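You operate a simulated robot arm through the tools that you are given. There is no shell and no other tool. Be economical: measure what you need, move in short steps, check, and stop when the job is done.

You run a simulated two-armed robot. Do the job below in one go: nothing can be reset, and whatever is moved stays where it is left.

TASK
Take the shop cloth from the top of the tall carton and hang it over the handle of the pins drawer.

The check looks at the end state, three seconds after you hand in, the way a careful person would. Anything else that was tipped, shoved, dropped, spilled or broken makes it a failure. Flat cloth is picked up by pressing the open fingertips on it (5 to 10 N) and closing them slowly along it; thin cloth reads only 2 to 8 mm in the jaws.

THE ROBOT
Two 7-joint arms with four-finger grippers on one trunk, on a base that drives. Base frame: it is fixed to the floor where the robot stands at the start and does not move with it; the origin is under the middle of the robot, x ahead of it, y to its left, z up. Readings come in mm, rad, newtons and seconds.
The left shoulder is at the start at [40, 181, 1105], the right one opposite. With the tool pointing down near the work surface each hand reaches from about 100 to 760 mm from the robot's upright axis, wherever it stands, measured 20 degrees to its own side. Payload 3.67 kg a hand.
The TCP of each hand is the grasp point between the finger pads, 28 mm short of the fingertips. In the tool frame z runs along the fingers and y along their closing line. Largest opening 112 mm; the body of the gripper starts 73 mm behind the TCP.
Orientation is that of the tool frame in the base frame, as [roll, pitch, yaw] about the fixed x, y, z axes, in that order (R = Rz(yaw) Ry(pitch) Rx(roll)). With the fingers straight down and closing along the base's y, the tool's x points along the base's -x, its y along +y and its z along -z.

THE INTERFACE
- The arms move only by the tool nudge_tool. It takes "left_plan", "right_plan" or both (then of equal length, played together; a hand with none holds still); each is text: rows parted by semicolons, each of 6 numbers parted by spaces: the shift along the base's x, y, z in mm, then the turn, a rotation vector about the base's x, y, z in rad. In form: x y z ax ay az; .... A call has 1 to 12 rows; each row shifts and turns the commanded pose from where the row before left it. "left_jaw" and "right_jaw" are, for a hand that has rows, the finger opening in mm, from 0 to 112, set as the call begins (left out, the last holds). A row lasts 0.2 s, in which the tool goes at most 50 mm and 0.15 rad; a call with a longer step from one row to the next is refused whole, and so is a gripper value outside its range. A pose out of reach is approached as far as the arm can. The call stops where the force on the tool passes 40 N (or 10 N more than at its start, if that is more) or the arm is blocked; 0.2 s more then pass. Each finger halts on what it meets, pressing with about 24 N; the grip force reading is that of the motor and also rises with nothing between the fingers. The clock runs only during rows and for 0.2 s after the last one: add rows that do not move to give the fingers time. The reply holds the time, the measured pose of the TCP, the force on the tool along the base axes, the opening and the grip force, in the units named above and with some noise, with the torque about the TCP (base axes, N m) and any sound that the robot's microphone picked up.
- Cameras (640 x 400 px; columns grow to the right, rows downward): "scene" is now at [73.9, 41.2, 1324.2]; the picture's right is [0.61, -0.80, 0.00], its down [-0.62, -0.48, -0.62] and it looks along [0.49, 0.38, -0.78] (base axes); focal length 258 px, centre (320, 200). "left" rides on the left gripper at [60, 18, -104] in its tool frame; the picture's right is [-0.29, 0.96, 0.00], its down [-0.80, -0.24, -0.55] and it looks along [-0.53, -0.16, 0.83] (tool axes); focal length 234 px, centre (320, 200). "right" rides on the right gripper at [60, -18, -104] in its tool frame; the picture's right is [0.29, 0.96, 0.00], its down [-0.80, 0.24, -0.55] and it looks along [-0.53, 0.16, 0.83] (tool axes); focal length 234 px, centre (320, 200).
- grab_frame(camera): a new picture of that camera. The clock stands still meanwhile.
- move_column(by): slides the trunk up (or, below 0, down) by that many mm; the arms and the scene camera ride with it, the base frame stays. It gives what a move gives, with no picture.
- drive_base(legs): drives the robot by 1 to 6 legs, each [ahead, left, turn to the left] in mm, mm and rad, along the robot's own axes; the way and the turn of a leg run together, so that a leg with both is an arc; at most 1500 mm and 3.142 rad a leg. The arms and the cameras ride along, it lands a little off, and it stops where it bumps. It gives what a move gives.
- turn_head(pan, tilt): turns the head with the scene camera to pan (to the left, within 1.501 rad either way) and tilt (down, from -0.506 to 1.204), counted from straight ahead of the robot. It gives what a move gives.
- pixel_to_xyz(camera, pixels): there is no depth. For up to 12 entries [column, row, z] of the newest picture of that camera ("zoom" is the newest enlarged one), the place [x, y] in the base frame at which the ray of that pixel passes the height z, good to about 2 mm, but the place of the scene camera against the robot may be out by one fixed shift of up to 18 mm in any direction. The clock stands still meanwhile.
- close_up(camera, box): a new picture of the part [left, top, right, bottom] of that camera's present view, enlarged. The clock stands still meanwhile.
- finish_job(): hands the job in; it is judged then, once.

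Keep the steps short. Do not move on a guess: measure, check each grasp and each placing, and mend mistakes. In all there are 80 turns and 78 pictures (those below and enlarged ones count). Leave the grippers open and the arms clear of the work at the hand-in unless told otherwise, and finish with a single line.

The tools are called after ">>>" as a command line: name --argument value ..., lists and objects as JSON in quotes. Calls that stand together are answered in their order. nudge_tool: Moves the arms, as the interface text tells. Its arguments: {"type":"object","properties":{"left_plan":{"type":"string"},"left_jaw":{"type":"number"},"right_plan":{"type":"string"},"right_jaw":{"type":"number"}},"required":[]} The other tools are called the same way: move_column (by) slides the trunk up or down; drive_base (legs) drives the base; turn_head (pan, tilt) turns the head that bears the scene camera; grab_frame (camera) takes a picture; pixel_to_xyz (camera, pixels) gives the place at which the rays of pixels pass given heights; close_up (camera, box) takes an enlarged picture of a part of a camera's view; finish_job () hands the job in.

At the start:

```text
clock: 0.0
left_eef_pos: [304.9, 451.0, 851.9]
left_tool_rot: [-3.141, 0.0, 3.14]
left_contact_force: [0.0, -0.3, 0.9]
left_moment: [0.03, 0.0, 0.0]
left_gripper_width: 111.8
left_gripper_force: 0.1
right_eef_pos: [349.5, 31.3, 914.4]
right_tool_rot: [3.141, 0.0, -3.141]
right_contact_force: [0.6, -0.7, 0.7]
right_moment: [0.0, 0.03, -0.01]
right_gripper_width: 112.2
right_gripper_force: 0.2
trunk travel left (down, up): [-225.0, 289.0]
robot x, y, heading: [-0.5, 0.4, -0.002]
head pan, tilt: [0.651, 0.902]
```

scene: 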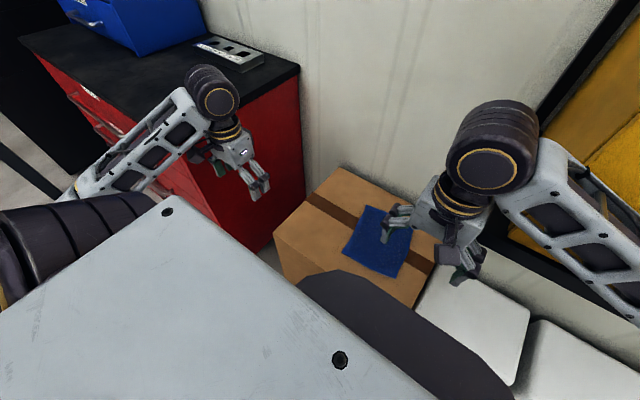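
right: 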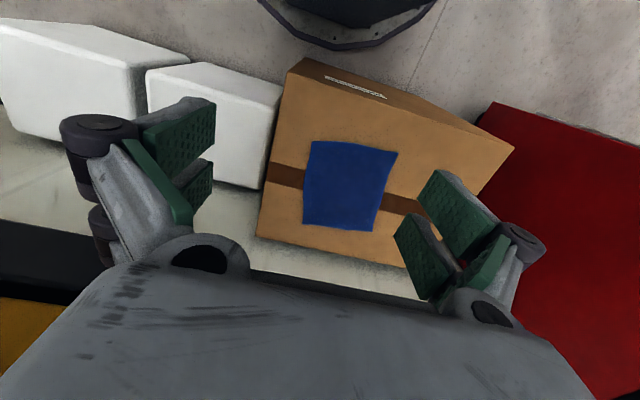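
left: 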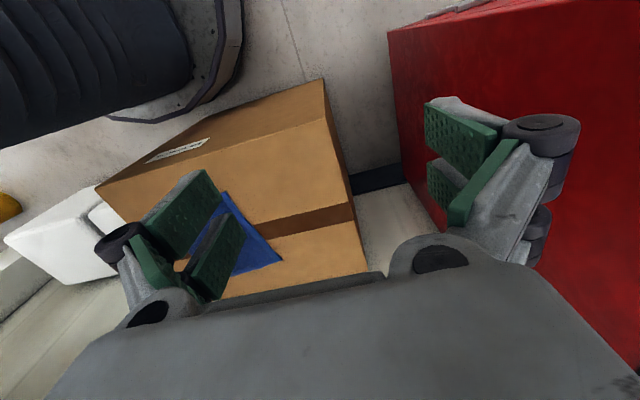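

I see the blue cloth on the carton (scene about 378,240) and a red drawer cabinet to the left. I'll pan the head left to find the drawers and their labels.

>>> turn_head --pan 1.3 --tilt 0.7

>>> grab_frame --camera "scene"

```text
clock: 1.0
left_eef_pos: [304.9, 451.0, 851.5]
left_tool_rot: [3.14, 0.001, -3.14]
left_contact_force: [1.2, -0.4, -0.5]
left_moment: [-0.02, 0.01, -0.01]
left_gripper_width: 112.0
left_gripper_force: 0.1
right_eef_pos: [349.2, 30.1, 913.8]
right_tool_rot: [-3.141, 0.0, -3.141]
right_contact_force: [-0.1, 0.2, -0.5]
right_moment: [0.02, 0.0, 0.01]
right_gripper_width: 112.0
right_gripper_force: 0.0
trunk travel left (down, up): [-225.0, 289.0]
robot x, y, heading: [-0.7, 1.8, 0.002]
head pan, tilt: [1.3, 0.7]
```

```text
74 pictures are left
```

scene: 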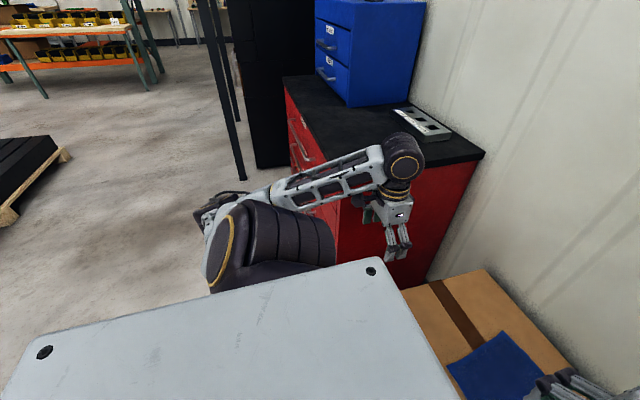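

A small blue two-drawer unit sits on the cabinet. I'll zoom in on its labels and on the red drawers.

>>> close_up --camera "scene" --box '[300, 0, 440, 100]'

>>> close_up --camera "scene" --box '[270, 70, 390, 180]'

```text
4.00 times, centred on (370, 50) of scene
```

zoom: 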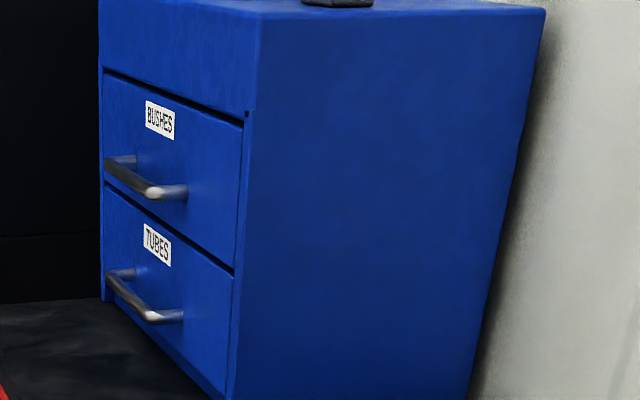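

```text
3.64 times, centred on (330, 125) of scene
```

zoom: 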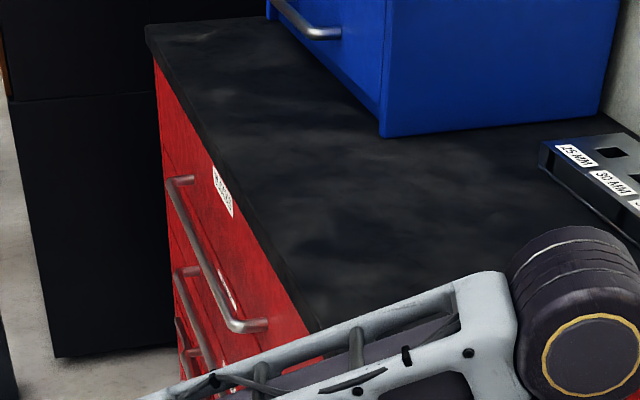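

The blue drawers read BUSHES and TUBES, so "pins" must be one of the red ones, which I'll read later. First the cloth: I'll find the carton top's height from both hand cameras.

>>> close_up --camera "right" --box '[240, 40, 540, 280]'

>>> close_up --camera "left" --box '[80, 60, 380, 310]'

>>> pixel_to_xyz --camera "right" --pixels '[[313, 141, 500], [313, 141, 600], [398, 153, 500], [398, 153, 600], [373, 232, 600], [303, 224, 600], [514, 148, 500], [514, 148, 600], [258, 235, 500], [258, 235, 600]]'

>>> pixel_to_xyz --camera "left" --pixels '[[282, 262, 500], [282, 262, 600], [282, 262, 700], [225, 192, 500], [225, 192, 600], [225, 192, 700], [323, 80, 500], [323, 80, 600], [323, 80, 700]]'

```text
1.67 times, centred on (390, 160) of right
```

zoom: 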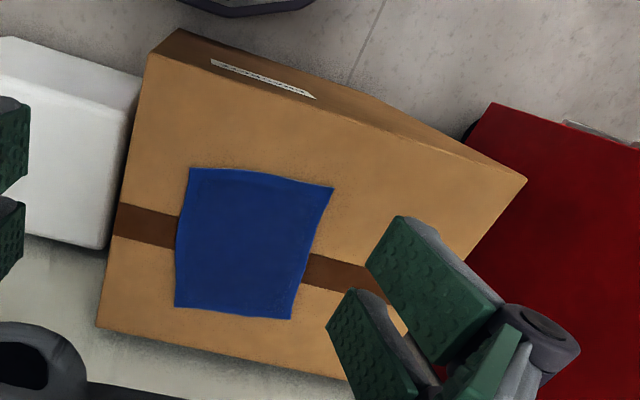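

```text
1.60 times, centred on (230, 185) of left
```

zoom: 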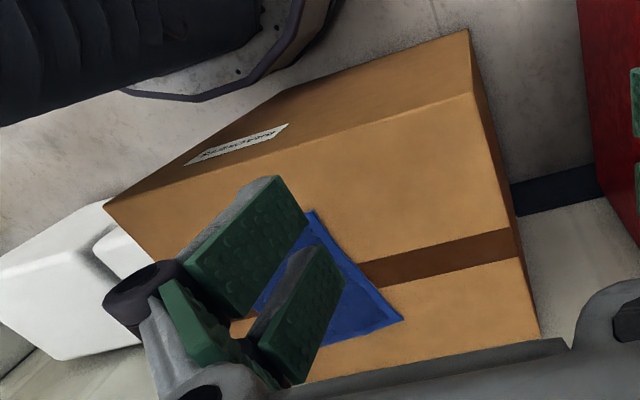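

```text
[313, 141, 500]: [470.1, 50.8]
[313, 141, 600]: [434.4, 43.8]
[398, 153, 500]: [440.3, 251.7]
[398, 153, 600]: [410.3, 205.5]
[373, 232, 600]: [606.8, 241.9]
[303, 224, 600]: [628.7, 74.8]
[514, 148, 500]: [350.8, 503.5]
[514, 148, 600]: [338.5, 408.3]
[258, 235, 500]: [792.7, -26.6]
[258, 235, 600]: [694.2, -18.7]
```

```text
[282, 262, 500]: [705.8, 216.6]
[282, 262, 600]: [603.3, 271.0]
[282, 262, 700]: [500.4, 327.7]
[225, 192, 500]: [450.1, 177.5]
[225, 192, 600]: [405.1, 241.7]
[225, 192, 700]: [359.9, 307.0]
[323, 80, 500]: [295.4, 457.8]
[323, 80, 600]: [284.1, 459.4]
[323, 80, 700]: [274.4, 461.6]
```

Matching corners in both hand views puts the carton top at about z=573. The cloth corners are near (444,46), (418,218), (627,256) and (651,79), so the middle of its near edge is about (431,132). I'll take the right hand above (450,136), turned 0.15 rad to line up with the cloth.

>>> nudge_tool --right_plan "13 13 0 0 0 0.15; 13 13 -30 0 0 0; 13 13 -40 0 0 0; 13 13 -40 0 0 0; 13 13 -40 0 0 0; 12 13 -40 0 0 0; 12 13 -40 0 0 0; 12 14 -40 0 0 0; 0 0 0 0 0 0" --right_jaw 80

>>> grab_frame --camera "right"

```text
clock: 3.0
left_eef_pos: [305.7, 449.9, 850.7]
left_tool_rot: [3.14, -0.002, 3.14]
left_contact_force: [-0.5, 0.7, 0.2]
left_moment: [0.0, 0.02, 0.01]
left_gripper_width: 112.1
left_gripper_force: 0.0
right_eef_pos: [451.7, 133.5, 643.2]
right_tool_rot: [-3.141, -0.002, -2.991]
right_contact_force: [-0.4, -0.6, 0.0]
right_moment: [0.01, 0.03, 0.01]
right_gripper_width: 80.3
right_gripper_force: 0.0
trunk travel left (down, up): [-225.0, 289.0]
robot x, y, heading: [0.3, 3.3, 0.0]
head pan, tilt: [1.3, 0.7]
```

```text
69 pictures are left
```

right: 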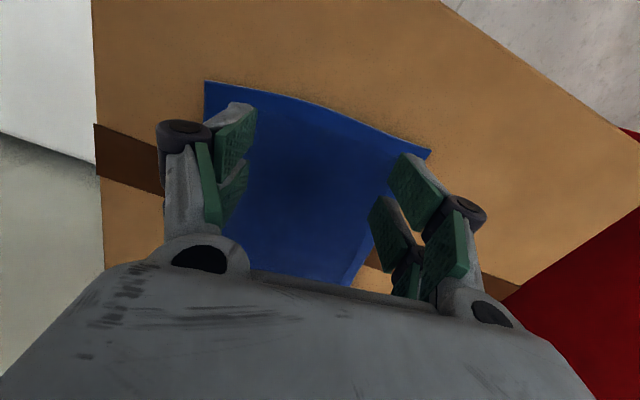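

The hand is over the cloth with the near edge at the top of the picture. I'll measure that edge from here.

>>> pixel_to_xyz --camera "right" --pixels '[[205, 81, 573], [430, 152, 573], [330, 112, 573]]'

```text
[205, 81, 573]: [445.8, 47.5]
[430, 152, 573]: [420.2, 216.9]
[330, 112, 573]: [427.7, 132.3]
```

The edge agrees to 2 mm. I'll lower the hand until it just touches, taking small last steps.

>>> nudge_tool --right_plan "0 0 -15 0 0 0; 0 0 -15 0 0 0; 0 0 -6 0 0 0; 0 0 -3 0 0 0; 0 0 -2 0 0 0; 0 0 0 0 0 0" --right_jaw 80

```text
clock: 4.4
left_eef_pos: [304.4, 451.0, 851.7]
left_tool_rot: [-3.139, 0.0, -3.141]
left_contact_force: [-0.1, 0.2, -0.5]
left_moment: [-0.02, -0.01, -0.01]
left_gripper_width: 112.1
left_gripper_force: 0.0
right_eef_pos: [449.0, 135.0, 603.6]
right_tool_rot: [-3.14, 0.0, -2.992]
right_contact_force: [-0.5, 0.7, -0.5]
right_moment: [0.01, 0.0, 0.0]
right_gripper_width: 79.9
right_gripper_force: 0.1
trunk travel left (down, up): [-225.0, 289.0]
robot x, y, heading: [1.6, 6.5, -0.005]
head pan, tilt: [1.3, 0.7]
```

No contact yet at z=603.6, so I'll go down 1 to 2 mm at a time.

>>> nudge_tool --right_plan "0 0 -1 0 0 0; 0 0 -1 0 0 0; 0 0 -1 0 0 0; 0 0 0 0 0 0"

```text
clock: 5.4
left_eef_pos: [303.8, 449.9, 852.9]
left_tool_rot: [-3.141, 0.001, 3.141]
left_contact_force: [-0.6, -0.5, 0.2]
left_moment: [0.0, 0.01, 0.01]
left_gripper_width: 112.0
left_gripper_force: 0.1
right_eef_pos: [449.8, 135.4, 599.5]
right_tool_rot: [3.141, 0.0, -2.991]
right_contact_force: [-0.2, 0.0, -0.2]
right_moment: [0.02, 0.04, 0.0]
right_gripper_width: 80.1
right_gripper_force: 0.1
trunk travel left (down, up): [-225.0, 289.0]
robot x, y, heading: [1.4, -1.0, 0.003]
head pan, tilt: [1.3, 0.7]
```

>>> nudge_tool --right_plan "0 0 -1 0 0 0; 0 0 -1 0 0 0; 0 0 0 0 0 0"

```text
clock: 6.2
left_eef_pos: [304.0, 451.6, 852.7]
left_tool_rot: [3.142, 0.0, -3.141]
left_contact_force: [-0.7, 0.0, -0.4]
left_moment: [-0.01, -0.01, -0.03]
left_gripper_width: 111.9
left_gripper_force: 0.0
right_eef_pos: [450.0, 136.8, 598.7]
right_tool_rot: [-3.14, 0.0, -2.992]
right_contact_force: [0.3, -0.1, 0.1]
right_moment: [0.01, -0.03, -0.03]
right_gripper_width: 79.9
right_gripper_force: 0.0
trunk travel left (down, up): [-225.0, 289.0]
robot x, y, heading: [-0.9, -4.9, 0.003]
head pan, tilt: [1.3, 0.7]
```

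Still no force at z≈598.5. I'll keep going down.

>>> nudge_tool --right_plan "0 0 -1 0 0 0; 0 0 -1 0 0 0; 0 0 0 0 0 0"

```text
clock: 7.0
left_eef_pos: [303.9, 450.7, 850.9]
left_tool_rot: [-3.141, 0.0, -3.14]
left_contact_force: [0.9, 0.2, -0.3]
left_moment: [0.0, 0.0, 0.0]
left_gripper_width: 111.8
left_gripper_force: 0.1
right_eef_pos: [450.8, 136.2, 597.6]
right_tool_rot: [-3.141, 0.0, -2.992]
right_contact_force: [0.4, -0.6, 0.7]
right_moment: [-0.03, -0.04, 0.03]
right_gripper_width: 80.0
right_gripper_force: 0.2
trunk travel left (down, up): [-225.0, 289.0]
robot x, y, heading: [-2.1, 2.3, -0.002]
head pan, tilt: [1.3, 0.7]
```

>>> nudge_tool --right_plan "0 0 -1 0 0 0; 0 0 -1 0 0 0; 0 0 -1 0 0 0; 0 0 0 0 0 0"

>>> grab_frame --camera "right"

```text
clock: 8.0
left_eef_pos: [303.8, 451.1, 853.3]
left_tool_rot: [3.141, 0.0, 3.141]
left_contact_force: [0.8, 0.3, 0.5]
left_moment: [-0.01, -0.02, 0.01]
left_gripper_width: 111.9
left_gripper_force: 0.1
right_eef_pos: [451.1, 135.1, 593.3]
right_tool_rot: [-3.141, -0.001, -2.992]
right_contact_force: [0.3, 0.7, -0.8]
right_moment: [0.03, 0.01, -0.01]
right_gripper_width: 80.0
right_gripper_force: 0.1
trunk travel left (down, up): [-225.0, 289.0]
robot x, y, heading: [-1.0, -0.2, -0.002]
head pan, tilt: [1.3, 0.7]
```

```text
68 pictures are left
```

right: 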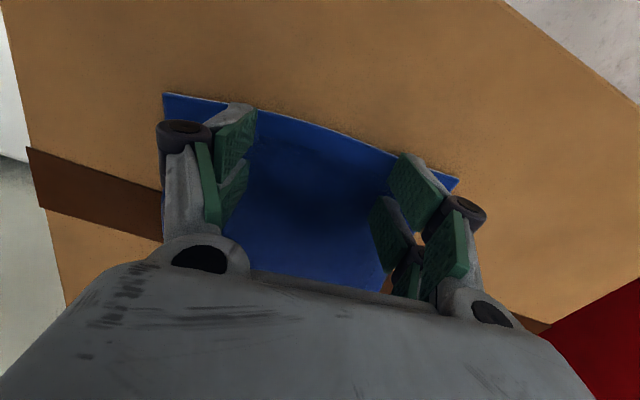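

There's still no contact, so the surface is lower than I estimated. I'll triangulate its height again from this closer view.

>>> pixel_to_xyz --camera "right" --pixels '[[163, 93, 573], [459, 180, 573], [163, 93, 560], [459, 180, 560]]'

```text
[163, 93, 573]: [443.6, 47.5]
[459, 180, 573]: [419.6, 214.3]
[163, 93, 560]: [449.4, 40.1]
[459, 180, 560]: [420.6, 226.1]
```

The triangulated surface is at about 565, so contact should come with the TCP near 593. I'll continue 1 mm at a time.

>>> nudge_tool --right_plan "0 0 -1 0 0 0; 0 0 -1 0 0 0; 0 0 0 0 0 0"

```text
clock: 8.8
left_eef_pos: [304.1, 451.0, 852.5]
left_tool_rot: [3.141, 0.001, -3.141]
left_contact_force: [0.2, -0.2, 0.2]
left_moment: [0.01, -0.02, -0.01]
left_gripper_width: 111.9
left_gripper_force: 0.1
right_eef_pos: [450.8, 135.1, 591.7]
right_tool_rot: [3.14, -0.001, -2.992]
right_contact_force: [-0.3, 0.7, 0.5]
right_moment: [0.05, -0.01, -0.01]
right_gripper_width: 80.2
right_gripper_force: 0.0
trunk travel left (down, up): [-225.0, 289.0]
robot x, y, heading: [-0.4, -1.6, 0.001]
head pan, tilt: [1.3, 0.7]
```

>>> nudge_tool --right_plan "0 0 -1 0 0 0; 0 0 -1 0 0 0; 0 0 -0.5 0 0 0; 0 0 0 0 0 0"

```text
clock: 9.8
left_eef_pos: [305.7, 449.4, 852.0]
left_tool_rot: [3.141, 0.0, -3.141]
left_contact_force: [-0.3, -0.1, 0.1]
left_moment: [-0.03, 0.03, 0.01]
left_gripper_width: 112.2
left_gripper_force: 0.0
right_eef_pos: [452.9, 132.9, 588.6]
right_tool_rot: [-3.14, 0.002, -2.994]
right_contact_force: [-0.3, 0.4, 0.1]
right_moment: [0.0, 0.02, 0.0]
right_gripper_width: 79.9
right_gripper_force: 0.0
trunk travel left (down, up): [-225.0, 289.0]
robot x, y, heading: [-0.7, 3.5, 0.001]
head pan, tilt: [1.3, 0.7]
```

>>> nudge_tool --right_plan "0 0 -1 0 0 0; 0 0 -1 0 0 0; 0 0 0 0 0 0"

```text
clock: 10.6
left_eef_pos: [303.4, 451.1, 852.1]
left_tool_rot: [3.141, 0.002, -3.141]
left_contact_force: [-0.1, -0.4, -0.4]
left_moment: [-0.01, 0.01, -0.01]
left_gripper_width: 111.6
left_gripper_force: 0.1
right_eef_pos: [460.5, 125.6, 587.8]
right_tool_rot: [-3.127, 0.012, -2.997]
right_contact_force: [-0.3, 1.2, -0.1]
right_moment: [0.02, -0.01, 0.03]
right_gripper_width: 79.9
right_gripper_force: 0.1
trunk travel left (down, up): [-225.0, 289.0]
robot x, y, heading: [-1.3, 1.7, 0.003]
head pan, tilt: [1.3, 0.7]
```

The hand has stopped going down and is drifting sideways with no force on it, so the right arm is at its reach limit across the body. The left hand suits this spot better. I'll lift the right hand straight up and draw it back to the right.

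>>> nudge_tool --right_plan "0 0 20 0 0 0; 0 0 40 0 0 0; 0 0 45 0 0 0; -10 -20 40 0 0 0; -15 -25 40 0 0 -0.07; -20 -30 30 0 0 -0.08; -20 -40 20 0 0 0; -20 -40 20 0 0 0; -20 -40 20 0 0 0; -20 -30 20 0 0 0; -20 -10 10 0 0 0; 0 0 0 0 0 0"

>>> turn_head --pan 0.65 --tilt 0.9

>>> grab_frame --camera "scene"

```text
clock: 13.2
left_eef_pos: [303.8, 449.6, 852.3]
left_tool_rot: [3.141, 0.0, 3.141]
left_contact_force: [-0.4, 0.3, 0.0]
left_moment: [-0.02, -0.03, 0.0]
left_gripper_width: 112.0
left_gripper_force: 0.1
right_eef_pos: [305.3, -98.3, 894.5]
right_tool_rot: [-3.141, 0.0, 3.14]
right_contact_force: [0.3, -0.4, 0.0]
right_moment: [0.04, 0.01, 0.02]
right_gripper_width: 79.8
right_gripper_force: 0.1
trunk travel left (down, up): [-225.0, 289.0]
robot x, y, heading: [1.5, -0.2, 0.003]
head pan, tilt: [1.3, 0.7]
```

```text
clock: 14.3
left_eef_pos: [304.1, 450.3, 852.7]
left_tool_rot: [-3.141, 0.001, 3.141]
left_contact_force: [0.6, -0.7, 0.4]
left_moment: [0.0, 0.01, -0.04]
left_gripper_width: 111.9
left_gripper_force: 0.1
right_eef_pos: [306.7, -98.6, 894.1]
right_tool_rot: [-3.14, -0.001, -3.141]
right_contact_force: [0.8, 0.1, -0.3]
right_moment: [-0.01, -0.02, 0.02]
right_gripper_width: 80.0
right_gripper_force: 0.1
trunk travel left (down, up): [-225.0, 289.0]
robot x, y, heading: [-3.1, -1.5, -0.0]
head pan, tilt: [0.649, 0.901]
```

```text
67 pictures are left
```

scene: 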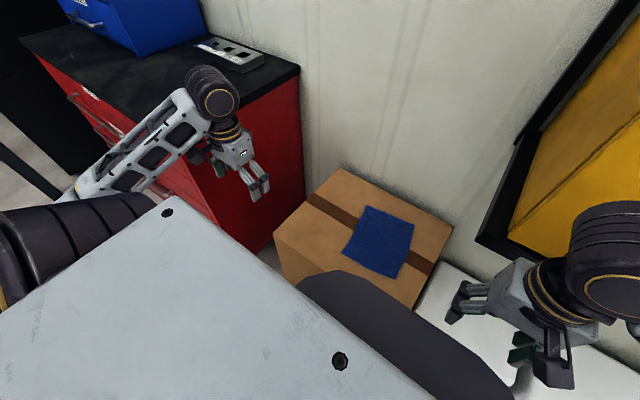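

The cloth hasn't moved. I'll bring the left hand over the same spot, staying high at first and then coming down to z≈640.

>>> nudge_tool --left_plan "10 -42 0 0 0 0; 10 -42 0 0 0 0; 15 -42 0 0 0 0; 15 -42 0 0 0 0.15; 16 -30 -30 0 0 0; 16 -30 -30 0 0 0; 16 -30 -30 0 0 0; 16 -28 -30 0 0 0; 16 -28 -30 0 0 0; 16 0 -40 0 0 0; 0 0 -22 0 0 0; 0 0 0 0 0 0" --left_jaw 80

>>> grab_frame --camera "left"

```text
clock: 16.9
left_eef_pos: [449.7, 137.7, 639.6]
left_tool_rot: [-3.141, 0.0, -2.991]
left_contact_force: [1.2, 0.3, 0.3]
left_moment: [0.02, 0.02, -0.01]
left_gripper_width: 79.9
left_gripper_force: 0.1
right_eef_pos: [305.4, -98.5, 895.0]
right_tool_rot: [-3.141, -0.001, 3.141]
right_contact_force: [-0.4, 0.5, -0.1]
right_moment: [-0.02, 0.0, 0.01]
right_gripper_width: 80.0
right_gripper_force: 0.1
trunk travel left (down, up): [-225.0, 289.0]
robot x, y, heading: [-0.1, -0.9, -0.002]
head pan, tilt: [0.649, 0.901]
```

```text
66 pictures are left
```

left: 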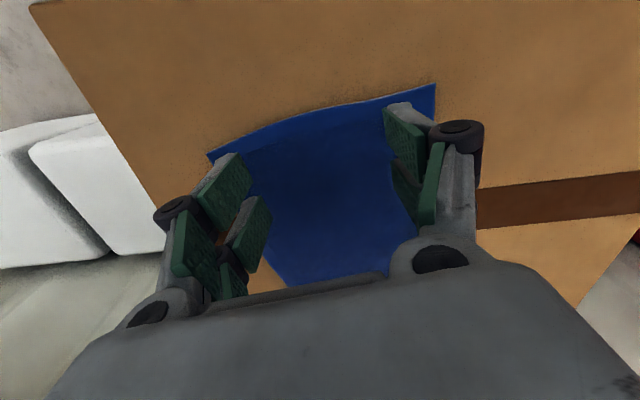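

The left hand is over the near edge. I'll lower it to about 593 and then take small steps.

>>> nudge_tool --left_plan "0 0 -20 0 0 0; 0 0 -16 0 0 0; 0 0 -6 0 0 0; 0 0 -2 0 0 0; 0 0 -1 0 0 0; 0 0 -1 0 0 0; 0 0 0 0 0 0"

>>> grab_frame --camera "left"

```text
clock: 18.5
left_eef_pos: [450.3, 137.2, 594.2]
left_tool_rot: [3.141, 0.0, -2.992]
left_contact_force: [-0.4, 0.1, 1.0]
left_moment: [-0.01, -0.01, -0.03]
left_gripper_width: 79.8
left_gripper_force: 0.2
right_eef_pos: [306.5, -99.3, 894.6]
right_tool_rot: [-3.141, -0.001, -3.141]
right_contact_force: [0.3, -0.4, -0.1]
right_moment: [0.03, 0.01, -0.03]
right_gripper_width: 79.9
right_gripper_force: 0.0
trunk travel left (down, up): [-225.0, 289.0]
robot x, y, heading: [1.7, 1.0, -0.003]
head pan, tilt: [0.649, 0.901]
```

```text
65 pictures are left
```

left: 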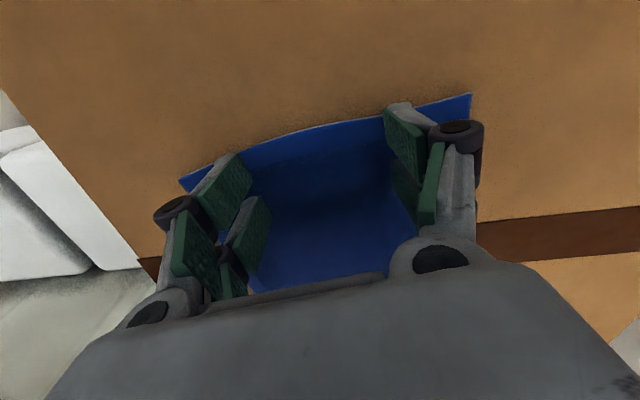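

No contact yet. I'll keep going down in small steps.

>>> nudge_tool --left_plan "0 0 -1 0 0 0; 0 0 -1 0 0 0; 0 0 -1 0 0 0; 0 0 -1 0 0 0; 0 0 0 0 0 0"

```text
clock: 19.7
left_eef_pos: [450.6, 136.4, 589.7]
left_tool_rot: [-3.141, 0.001, -2.991]
left_contact_force: [0.3, -0.4, -0.6]
left_moment: [0.0, 0.01, -0.02]
left_gripper_width: 79.8
left_gripper_force: 0.1
right_eef_pos: [307.1, -99.2, 893.7]
right_tool_rot: [3.141, -0.001, -3.141]
right_contact_force: [0.3, 0.3, 0.6]
right_moment: [-0.01, -0.01, 0.02]
right_gripper_width: 80.3
right_gripper_force: 0.1
trunk travel left (down, up): [-225.0, 289.0]
robot x, y, heading: [0.2, 1.5, 0.006]
head pan, tilt: [0.649, 0.901]
```

>>> nudge_tool --left_plan "0 0 -1.5 0 0 0; 0 0 -1 0 0 0; 0 0 -1 0 0 0; 0 0 0 0 0 0"

```text
clock: 20.7
left_eef_pos: [451.0, 136.9, 587.1]
left_tool_rot: [-3.141, 0.0, -2.992]
left_contact_force: [0.0, -0.3, 0.0]
left_moment: [0.01, 0.01, 0.0]
left_gripper_width: 80.2
left_gripper_force: 0.8
right_eef_pos: [305.7, -97.6, 893.2]
right_tool_rot: [3.14, 0.001, -3.14]
right_contact_force: [-0.1, -0.5, -0.2]
right_moment: [-0.01, 0.0, -0.01]
right_gripper_width: 79.9
right_gripper_force: 0.0
trunk travel left (down, up): [-225.0, 289.0]
robot x, y, heading: [0.9, -2.7, -0.006]
head pan, tilt: [0.649, 0.901]
```

>>> nudge_tool --left_plan "0 0 -1 0 0 0; 0 0 -1 0 0 0; 0 0 -1 0 0 0; 0 0 0 0 0 0"

```text
clock: 21.7
left_eef_pos: [449.9, 136.4, 584.1]
left_tool_rot: [-3.139, 0.001, -2.991]
left_contact_force: [0.8, -0.2, 11.5]
left_moment: [-0.01, -0.07, 0.03]
left_gripper_width: 80.9
left_gripper_force: 5.7
right_eef_pos: [305.6, -99.1, 893.4]
right_tool_rot: [3.14, 0.0, -3.142]
right_contact_force: [-0.7, -0.7, 0.1]
right_moment: [-0.02, 0.02, 0.0]
right_gripper_width: 80.3
right_gripper_force: 0.0
trunk travel left (down, up): [-225.0, 289.0]
robot x, y, heading: [1.8, 3.4, -0.002]
head pan, tilt: [0.649, 0.901]
```

Contact at 11.5 N. I'll ease off a hair and start closing in steps.

>>> nudge_tool --left_plan "0 0 0.5 0 0 0; 0 0 0 0 0 0" --left_jaw 70

```text
clock: 22.3
left_eef_pos: [451.5, 136.3, 587.4]
left_tool_rot: [-3.14, 0.003, -2.992]
left_contact_force: [1.5, -0.2, 24.0]
left_moment: [-0.16, -0.09, 0.06]
left_gripper_width: 70.9
left_gripper_force: 11.0
right_eef_pos: [306.0, -99.1, 894.9]
right_tool_rot: [3.139, 0.002, 3.142]
right_contact_force: [0.4, 0.0, -0.7]
right_moment: [0.01, 0.01, 0.0]
right_gripper_width: 80.2
right_gripper_force: 0.1
trunk travel left (down, up): [-225.0, 289.0]
robot x, y, heading: [3.7, 0.3, 0.002]
head pan, tilt: [0.649, 0.901]
```

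Force rose to 24 N because the tips swing down as they close. I'll raise 3 mm.

>>> nudge_tool --left_plan "0 0 1.5 0 0 0; 0 0 1 0 0 0; 0 0 0 0 0 0"

```text
clock: 23.1
left_eef_pos: [449.3, 137.6, 586.2]
left_tool_rot: [3.138, -0.002, -2.992]
left_contact_force: [-0.1, 0.0, 10.9]
left_moment: [0.03, -0.03, -0.01]
left_gripper_width: 70.8
left_gripper_force: 4.7
right_eef_pos: [303.9, -97.9, 895.0]
right_tool_rot: [-3.141, -0.001, 3.14]
right_contact_force: [0.3, 0.3, 0.0]
right_moment: [0.0, 0.02, -0.01]
right_gripper_width: 79.8
right_gripper_force: 0.1
trunk travel left (down, up): [-225.0, 289.0]
robot x, y, heading: [-0.1, 0.4, 0.002]
head pan, tilt: [0.649, 0.901]
```

>>> nudge_tool --left_plan "0 0 2 0 0 0; 0 0 0.5 0 0 0; 0 0 0 0 0 0" --left_jaw 60

```text
clock: 23.9
left_eef_pos: [448.7, 136.8, 588.6]
left_tool_rot: [-3.141, -0.001, -2.992]
left_contact_force: [-1.0, 0.3, 5.4]
left_moment: [-0.01, 0.01, 0.0]
left_gripper_width: 60.5
left_gripper_force: 0.7
right_eef_pos: [305.4, -98.0, 893.9]
right_tool_rot: [3.141, 0.0, -3.141]
right_contact_force: [0.2, 1.0, 0.5]
right_moment: [0.02, 0.01, -0.01]
right_gripper_width: 80.1
right_gripper_force: 0.1
trunk travel left (down, up): [-225.0, 289.0]
robot x, y, heading: [-1.8, -2.1, -0.003]
head pan, tilt: [0.649, 0.901]
```

The force is 5.4 N, which is good. I'll keep closing.

>>> nudge_tool --left_plan "0 0 1 0 0 0; 0 0 0 0 0 0" --left_jaw 50

>>> nudge_tool --left_plan "0 0 1 0 0 0; 0 0 0 0 0 0" --left_jaw 40

>>> grab_frame --camera "left"

```text
clock: 24.5
left_eef_pos: [449.5, 136.8, 591.0]
left_tool_rot: [3.141, 0.0, -2.992]
left_contact_force: [0.0, -0.5, 3.9]
left_moment: [-0.03, -0.05, -0.01]
left_gripper_width: 49.4
left_gripper_force: 0.0
right_eef_pos: [305.5, -100.0, 893.6]
right_tool_rot: [-3.141, 0.0, -3.14]
right_contact_force: [0.5, -0.6, -0.8]
right_moment: [0.0, 0.0, -0.03]
right_gripper_width: 79.9
right_gripper_force: 0.1
trunk travel left (down, up): [-225.0, 289.0]
robot x, y, heading: [-1.1, 2.2, -0.002]
head pan, tilt: [0.649, 0.901]
```

```text
clock: 25.1
left_eef_pos: [452.0, 136.6, 591.0]
left_tool_rot: [3.141, 0.0, -2.993]
left_contact_force: [0.1, -0.4, 2.5]
left_moment: [-0.03, -0.03, -0.02]
left_gripper_width: 39.3
left_gripper_force: 0.1
right_eef_pos: [305.9, -99.2, 894.2]
right_tool_rot: [3.141, 0.001, -3.141]
right_contact_force: [0.0, 0.0, 0.2]
right_moment: [-0.03, -0.01, -0.02]
right_gripper_width: 79.8
right_gripper_force: 0.1
trunk travel left (down, up): [-225.0, 289.0]
robot x, y, heading: [0.7, 0.7, 0.003]
head pan, tilt: [0.649, 0.901]
```

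```text
64 pictures are left
```

left: 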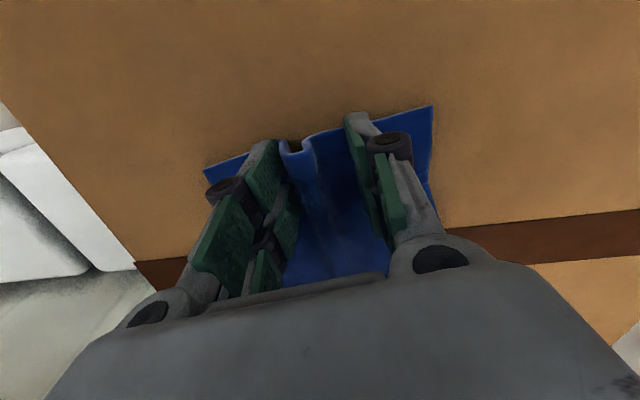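

The cloth is bunching between the fingers. I'll press a little harder and close further.

>>> nudge_tool --left_plan "0 0 -0.7 0 0 0; 0 0 0 0 0 0" --left_jaw 30

>>> nudge_tool --left_plan "0 0 0 0 0 0; 0 0 0 0 0 0" --left_jaw 20

>>> nudge_tool --left_plan "0 0 0 0 0 0; 0 0 0 0 0 0" --left_jaw 10

>>> grab_frame --camera "left"

```text
clock: 25.7
left_eef_pos: [450.9, 135.9, 589.9]
left_tool_rot: [3.141, 0.0, -2.992]
left_contact_force: [0.0, 0.7, 5.8]
left_moment: [-0.01, 0.0, 0.01]
left_gripper_width: 29.8
left_gripper_force: 0.0
right_eef_pos: [306.1, -97.8, 894.4]
right_tool_rot: [3.14, 0.0, -3.14]
right_contact_force: [0.2, 0.0, 0.1]
right_moment: [0.0, 0.0, 0.02]
right_gripper_width: 79.9
right_gripper_force: 0.1
trunk travel left (down, up): [-225.0, 289.0]
robot x, y, heading: [1.3, 1.3, -0.001]
head pan, tilt: [0.649, 0.901]
```

```text
clock: 26.3
left_eef_pos: [451.6, 135.1, 590.9]
left_tool_rot: [3.141, 0.0, -2.99]
left_contact_force: [-0.5, 0.2, 6.7]
left_moment: [-0.02, -0.01, 0.01]
left_gripper_width: 18.6
left_gripper_force: 0.1
right_eef_pos: [305.0, -98.7, 895.3]
right_tool_rot: [3.141, 0.0, -3.14]
right_contact_force: [-0.4, 0.2, -0.4]
right_moment: [0.0, 0.03, 0.01]
right_gripper_width: 80.3
right_gripper_force: 0.1
trunk travel left (down, up): [-225.0, 289.0]
robot x, y, heading: [-3.1, 0.9, 0.001]
head pan, tilt: [0.649, 0.901]
```

```text
clock: 26.9
left_eef_pos: [450.3, 136.7, 589.3]
left_tool_rot: [-3.141, 0.0, -2.992]
left_contact_force: [0.0, -1.5, 4.2]
left_moment: [0.02, 0.0, 0.03]
left_gripper_width: 10.6
left_gripper_force: 0.3
right_eef_pos: [305.3, -97.3, 894.4]
right_tool_rot: [3.141, -0.001, 3.141]
right_contact_force: [0.1, 0.1, 0.6]
right_moment: [-0.04, -0.02, 0.03]
right_gripper_width: 80.0
right_gripper_force: 0.0
trunk travel left (down, up): [-225.0, 289.0]
robot x, y, heading: [-0.9, -0.3, -0.001]
head pan, tilt: [0.649, 0.901]
```

```text
63 pictures are left
```

left: 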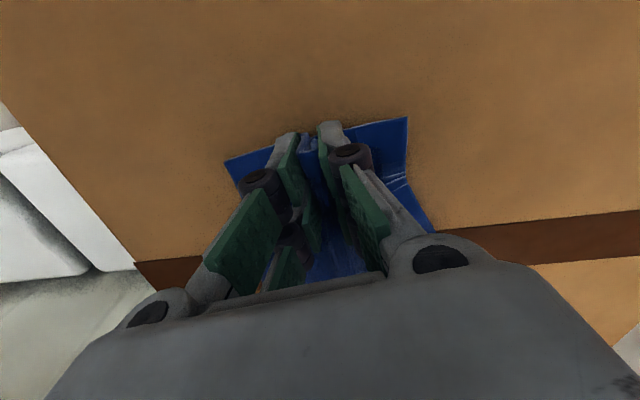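

A fold of cloth is now between the pads. I'll close fully and lift slowly.

>>> nudge_tool --left_plan "0 0 0 0 0 0; 0 0 0 0 0 0; 0 0 0 0 0 0; 0 0 10 0 0 0; 0 0 20 0 0 0; 0 0 30 0 0 0; 0 0 30 0 0 0" --left_jaw 0

>>> grab_frame --camera "left"

```text
clock: 28.5
left_eef_pos: [451.3, 135.4, 682.2]
left_tool_rot: [3.141, -0.001, -2.992]
left_contact_force: [-0.4, -0.5, -0.4]
left_moment: [0.01, -0.02, 0.0]
left_gripper_width: 6.0
left_gripper_force: 23.8
right_eef_pos: [306.6, -98.9, 893.6]
right_tool_rot: [3.142, 0.0, 3.142]
right_contact_force: [0.0, 0.2, -0.3]
right_moment: [0.0, 0.01, 0.03]
right_gripper_width: 79.9
right_gripper_force: 0.0
trunk travel left (down, up): [-225.0, 289.0]
robot x, y, heading: [3.3, -0.3, 0.003]
head pan, tilt: [0.649, 0.901]
```

```text
62 pictures are left
```

left: 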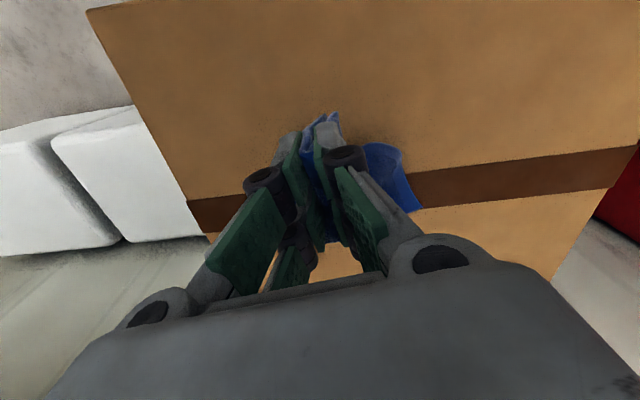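

The jaws read 6 mm and the cloth is up. I'll lift it well clear and draw it in.

>>> nudge_tool --left_plan "0 0 40 0 0 0; 0 0 40 0 0 0; 0 0 40 0 0 0; 0 0 40 0 0 0; -20 10 30 0 0 0; -30 10 20 0 0 0; -30 10 0 0 0 0; -30 10 0 0 0 0; -20 10 0 0 0 0; 0 0 0 0 0 0"

>>> grab_frame --camera "scene"

>>> turn_head --pan 1.5 --tilt 0.4

>>> grab_frame --camera "scene"

```text
clock: 30.7
left_eef_pos: [329.4, 184.7, 891.6]
left_tool_rot: [3.141, -0.001, -2.992]
left_contact_force: [-0.4, 0.5, 0.1]
left_moment: [0.04, 0.01, 0.03]
left_gripper_width: 6.4
left_gripper_force: 23.6
left hand out of reach, approached as far as the arm can: row 9
right_eef_pos: [306.0, -97.8, 894.4]
right_tool_rot: [-3.141, 0.001, 3.141]
right_contact_force: [-0.3, 0.1, 0.1]
right_moment: [0.0, 0.0, -0.03]
right_gripper_width: 80.1
right_gripper_force: 0.1
trunk travel left (down, up): [-225.0, 289.0]
robot x, y, heading: [-1.0, -1.3, 0.003]
head pan, tilt: [0.649, 0.901]
```

```text
61 pictures are left
```

scene: 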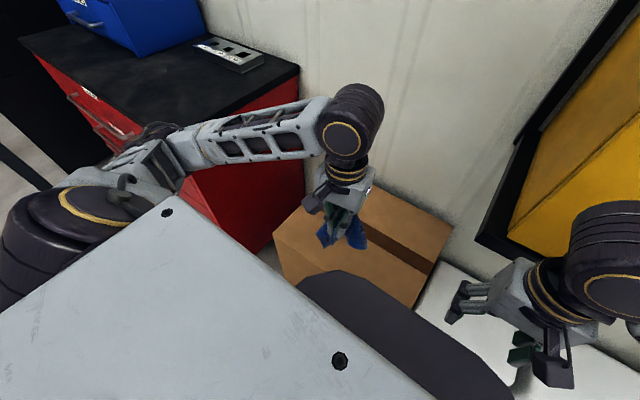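

```text
clock: 31.8
left_eef_pos: [328.6, 184.4, 890.4]
left_tool_rot: [-3.141, -0.001, -2.991]
left_contact_force: [0.7, -0.2, -0.8]
left_moment: [0.02, 0.01, -0.02]
left_gripper_width: 6.2
left_gripper_force: 24.2
right_eef_pos: [306.5, -97.5, 893.6]
right_tool_rot: [3.141, 0.0, -3.14]
right_contact_force: [0.4, -0.4, 0.6]
right_moment: [-0.05, -0.03, 0.0]
right_gripper_width: 80.1
right_gripper_force: 0.1
trunk travel left (down, up): [-225.0, 289.0]
robot x, y, heading: [2.8, 0.8, 0.001]
head pan, tilt: [1.499, 0.4]
```

```text
60 pictures are left
```

scene: 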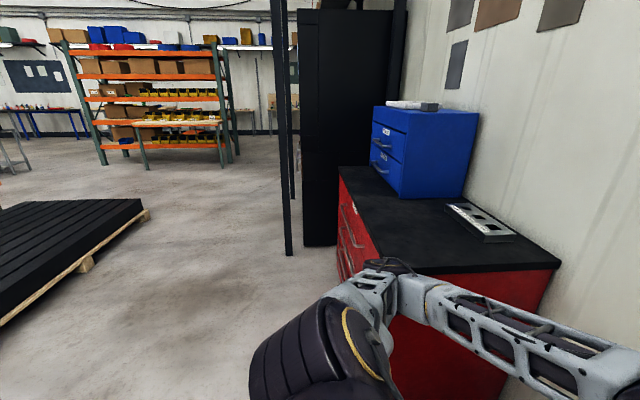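

The cloth hangs from the left hand. Now I'll measure the floor layout (post, pallet, cabinet) for the drive.

>>> pixel_to_xyz --camera "scene" --pixels '[[288, 255, 0], [315, 247, 0], [148, 215, 100], [0, 325, 0], [340, 168, 800], [340, 168, 750], [560, 265, 800], [560, 265, 750], [340, 270, 0]]'

>>> close_up --camera "scene" --box '[320, 160, 420, 280]'

```text
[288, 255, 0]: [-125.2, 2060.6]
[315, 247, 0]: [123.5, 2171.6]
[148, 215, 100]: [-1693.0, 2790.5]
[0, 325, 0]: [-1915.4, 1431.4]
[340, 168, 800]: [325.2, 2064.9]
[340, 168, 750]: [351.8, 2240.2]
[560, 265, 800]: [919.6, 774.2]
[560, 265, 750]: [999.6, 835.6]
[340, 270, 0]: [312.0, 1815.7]
```

```text
3.33 times, centred on (370, 220) of scene
```

zoom: 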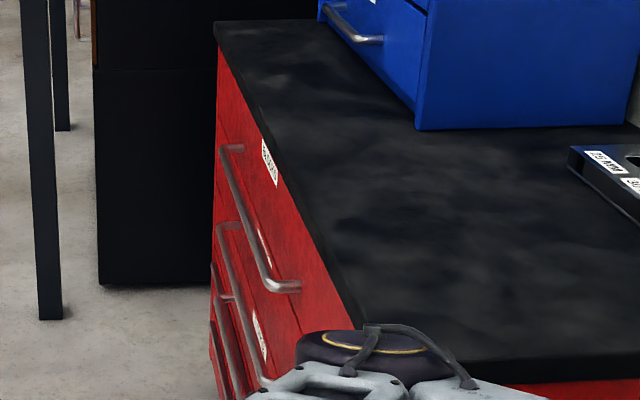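

The cabinet front is a plane near x≈340, with its drawers facing −x. I'll back off 350 mm, shift left to sit in front of it, then look.

>>> drive_base --legs '[[-350, 0, 0], [-150, 800, 0]]'

>>> turn_head --pan 0.3 --tilt 0.6

>>> grab_frame --camera "scene"

```text
clock: 38.1
left_eef_pos: [-161.2, 979.0, 890.5]
left_tool_rot: [3.141, -0.002, -3.006]
left_contact_force: [0.2, -0.8, -1.1]
left_moment: [0.01, 0.02, 0.0]
left_gripper_width: 6.2
left_gripper_force: 23.8
right_eef_pos: [-186.9, 697.2, 894.4]
right_tool_rot: [-3.141, -0.001, 3.13]
right_contact_force: [0.0, -0.1, 0.4]
right_moment: [-0.03, 0.01, -0.01]
right_gripper_width: 79.8
right_gripper_force: 0.0
trunk travel left (down, up): [-225.0, 289.0]
robot x, y, heading: [-490.6, 799.4, -0.012]
head pan, tilt: [1.499, 0.4]
```

```text
clock: 39.5
left_eef_pos: [-161.1, 978.7, 891.1]
left_tool_rot: [-3.14, -0.002, -3.006]
left_contact_force: [-0.2, -0.4, 0.1]
left_moment: [0.03, -0.01, 0.05]
left_gripper_width: 6.2
left_gripper_force: 24.0
right_eef_pos: [-187.5, 694.4, 894.5]
right_tool_rot: [3.141, 0.001, 3.129]
right_contact_force: [-0.3, -0.4, 0.0]
right_moment: [-0.01, 0.02, -0.02]
right_gripper_width: 80.1
right_gripper_force: 0.1
trunk travel left (down, up): [-225.0, 289.0]
robot x, y, heading: [-491.3, 797.4, -0.007]
head pan, tilt: [0.3, 0.6]
```

```text
58 pictures are left
```

scene: 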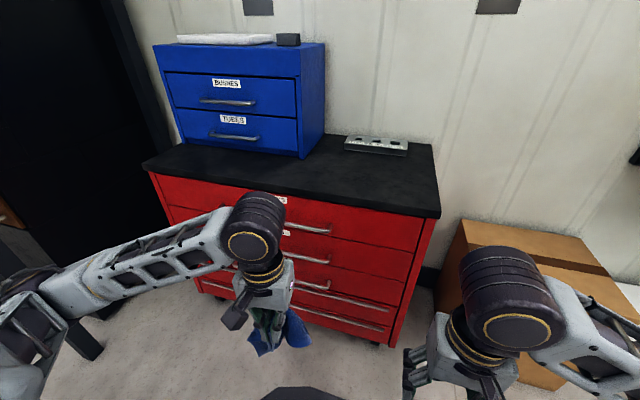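

The left arm hides the drawer labels at about (283,200) and (285,232). I'll shift the left hand to the left and look again.

>>> nudge_tool --left_plan "0 40 0 0 0 0; 0 40 0 0 0 0; 0 40 0 0 0 0; 0 40 0 0 0 0; 0 0 0 0 0 0"

>>> close_up --camera "scene" --box '[140, 150, 460, 350]'

```text
clock: 40.7
left_eef_pos: [-154.6, 1139.6, 891.9]
left_tool_rot: [3.14, -0.003, -3.007]
left_contact_force: [0.0, 0.7, -0.4]
left_moment: [-0.06, 0.02, 0.0]
left_gripper_width: 6.2
left_gripper_force: 23.6
left hand out of reach, approached as far as the arm can: row 1
right_eef_pos: [-188.0, 695.2, 894.2]
right_tool_rot: [3.142, 0.0, 3.126]
right_contact_force: [-0.3, -1.0, 0.9]
right_moment: [0.0, -0.04, 0.0]
right_gripper_width: 80.4
right_gripper_force: 0.1
trunk travel left (down, up): [-225.0, 289.0]
robot x, y, heading: [-495.6, 797.6, -0.017]
head pan, tilt: [0.3, 0.6]
```

```text
2.00 times, centred on (300, 250) of scene
```

zoom: 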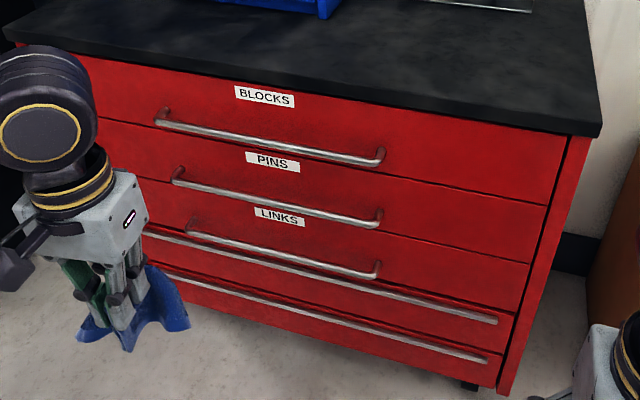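

The second red drawer is PINS, and its bar sits just under that label. To get its 3D position, I'll measure it now and again after lowering the column.

>>> close_up --camera "scene" --box '[210, 200, 350, 290]'

```text
4.44 times, centred on (280, 245) of scene
```

zoom: 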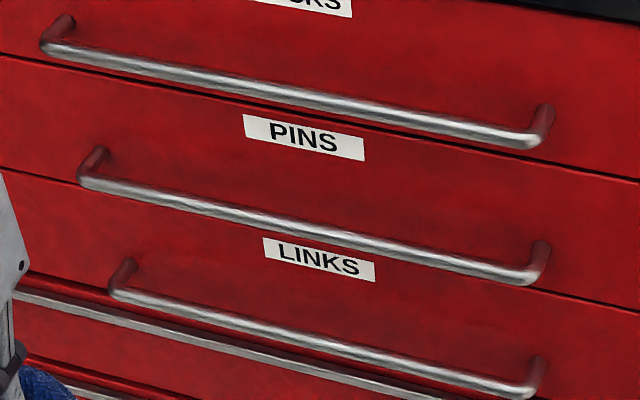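

>>> pixel_to_xyz --camera "zoom" --pixels '[[85, 178, 600], [85, 178, 500], [535, 278, 600], [535, 278, 500], [100, 152, 600], [543, 248, 600], [543, 248, 500], [47, 47, 600], [533, 140, 600], [548, 108, 600], [310, 230, 600], [310, 230, 500]]'

>>> move_column --by -150

>>> grab_frame --camera "scene"

```text
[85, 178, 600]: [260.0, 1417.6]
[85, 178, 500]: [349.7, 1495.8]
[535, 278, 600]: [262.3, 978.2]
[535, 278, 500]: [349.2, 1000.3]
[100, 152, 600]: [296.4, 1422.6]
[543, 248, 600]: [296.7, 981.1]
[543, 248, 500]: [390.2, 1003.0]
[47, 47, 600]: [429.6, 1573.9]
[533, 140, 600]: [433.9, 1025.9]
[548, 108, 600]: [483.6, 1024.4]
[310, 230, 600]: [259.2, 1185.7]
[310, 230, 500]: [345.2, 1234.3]
```

```text
clock: 42.5
left_eef_pos: [-153.4, 1140.0, 740.4]
left_tool_rot: [3.141, 0.0, -3.007]
left_contact_force: [0.2, -0.5, 0.7]
left_moment: [-0.02, 0.03, -0.02]
left_gripper_width: 6.0
left_gripper_force: 24.1
right_eef_pos: [-187.7, 695.3, 743.2]
right_tool_rot: [3.141, 0.001, 3.129]
right_contact_force: [0.2, 0.0, 0.7]
right_moment: [0.0, 0.0, 0.02]
right_gripper_width: 79.9
right_gripper_force: 0.0
trunk travel left (down, up): [-75.0, 439.0]
robot x, y, heading: [-492.2, 802.4, -0.01]
head pan, tilt: [0.3, 0.6]
```

```text
55 pictures are left
```

scene: 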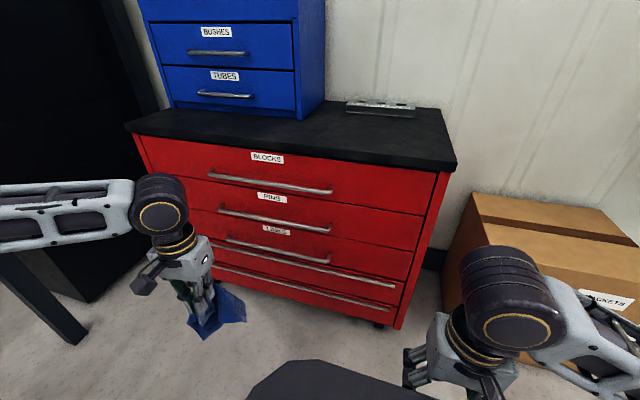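

>>> close_up --camera "scene" --box '[200, 160, 350, 260]'

```text
4.00 times, centred on (275, 210) of scene
```

zoom: 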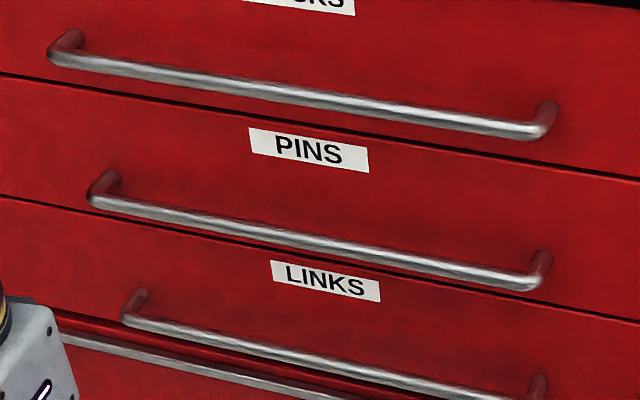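

>>> pixel_to_xyz --camera "zoom" --pixels '[[95, 198, 600], [95, 198, 500], [535, 284, 600], [535, 284, 500], [108, 175, 600], [108, 175, 500], [543, 256, 600], [543, 256, 500], [53, 57, 600], [543, 132, 600], [320, 243, 600], [320, 243, 500]]'

```text
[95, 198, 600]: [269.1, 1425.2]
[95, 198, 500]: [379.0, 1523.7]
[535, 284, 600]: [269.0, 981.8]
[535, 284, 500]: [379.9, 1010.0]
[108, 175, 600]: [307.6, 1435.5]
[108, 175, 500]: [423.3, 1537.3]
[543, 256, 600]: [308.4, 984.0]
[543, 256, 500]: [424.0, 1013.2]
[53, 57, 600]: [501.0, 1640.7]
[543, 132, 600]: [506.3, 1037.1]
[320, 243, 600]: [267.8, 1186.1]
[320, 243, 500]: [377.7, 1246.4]
```

The two-height triangulation puts the PINS bar at x≈229, z≈636, spanning y≈970 to 1388, with roughly a 25–30 mm gap behind it. The BLOCKS bar is about 133 mm above it. Now I'll see how the cloth hangs.

>>> close_up --camera "scene" --box '[130, 220, 290, 350]'

>>> grab_frame --camera "left"

>>> grab_frame --camera "right"

```text
3.08 times, centred on (210, 285) of scene
```

zoom: 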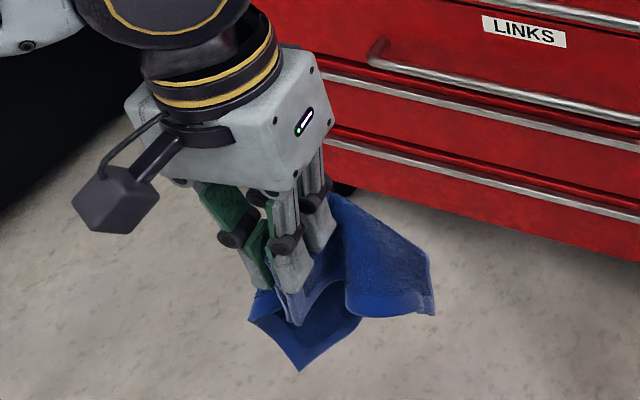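

```text
52 pictures are left
```

left: 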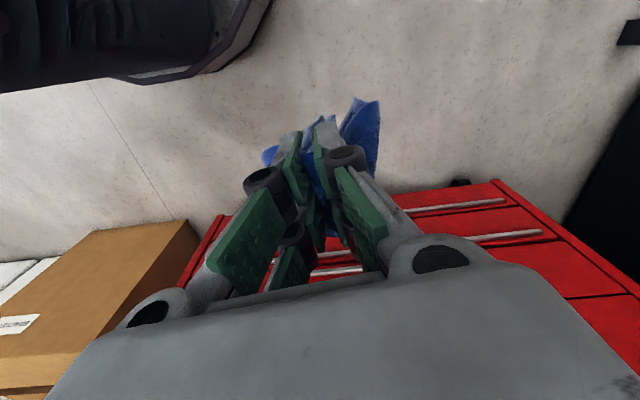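

```text
51 pictures are left
```

right: 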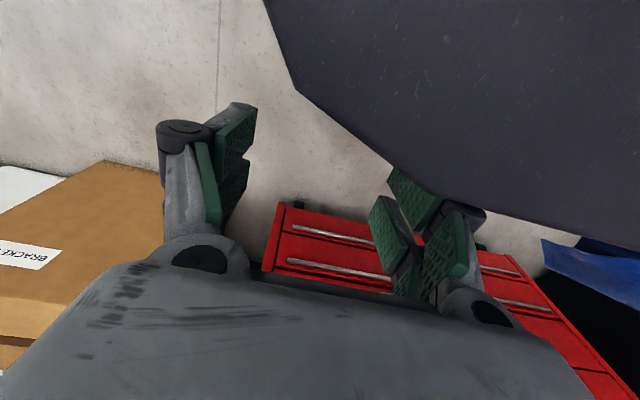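

The cloth is a bit stiff and juts out in a skirt, so I want a side view. I'll roll the right hand so its camera looks left, toward the held cloth.

>>> nudge_tool --right_plan "0 0 0 0.15 0 0; 0 0 0 0.15 0 0; 0 0 0 0.15 0 0; 0 0 0 0.15 0 0; 0 0 0 0.15 0 0; 0 0 0 0.15 0 0; 0 0 0 0.15 0 0; 0 0 0 0.15 0 0; 0 0 0 0 0 0" --right_jaw 112

>>> grab_frame --camera "right"

```text
clock: 44.5
left_eef_pos: [-155.1, 1139.1, 739.8]
left_tool_rot: [3.142, -0.001, -3.006]
left_contact_force: [-0.1, 0.1, 0.5]
left_moment: [-0.02, -0.03, 0.0]
left_gripper_width: 6.0
left_gripper_force: 24.4
right_eef_pos: [-162.6, 703.9, 742.4]
right_tool_rot: [1.941, -0.012, 3.136]
right_contact_force: [-0.2, -0.8, 0.2]
right_moment: [-0.01, -0.03, 0.01]
right_gripper_width: 112.0
right_gripper_force: 0.1
right hand out of reach, approached as far as the arm can: row 1, 2, 3, 4
trunk travel left (down, up): [-75.0, 439.0]
robot x, y, heading: [-493.1, 797.0, -0.013]
head pan, tilt: [0.3, 0.6]
```

```text
50 pictures are left
```

right: 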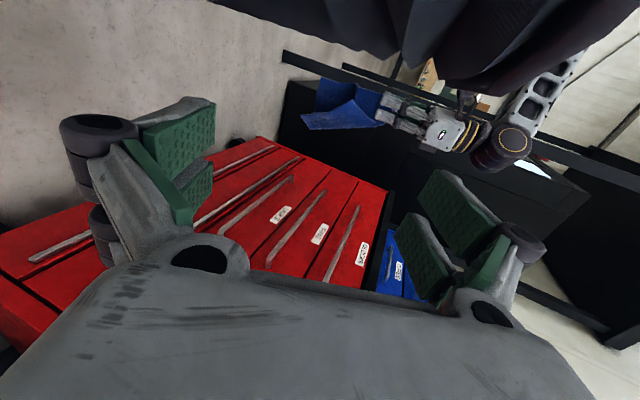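

>>> close_up --camera "right" --box '[280, 60, 480, 180]'

```text
3.20 times, centred on (380, 120) of right
```

zoom: 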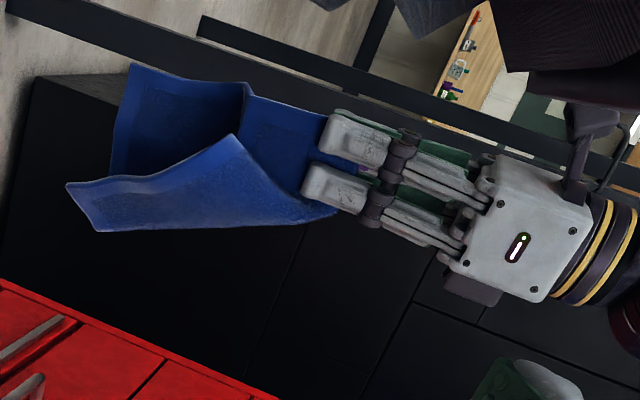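

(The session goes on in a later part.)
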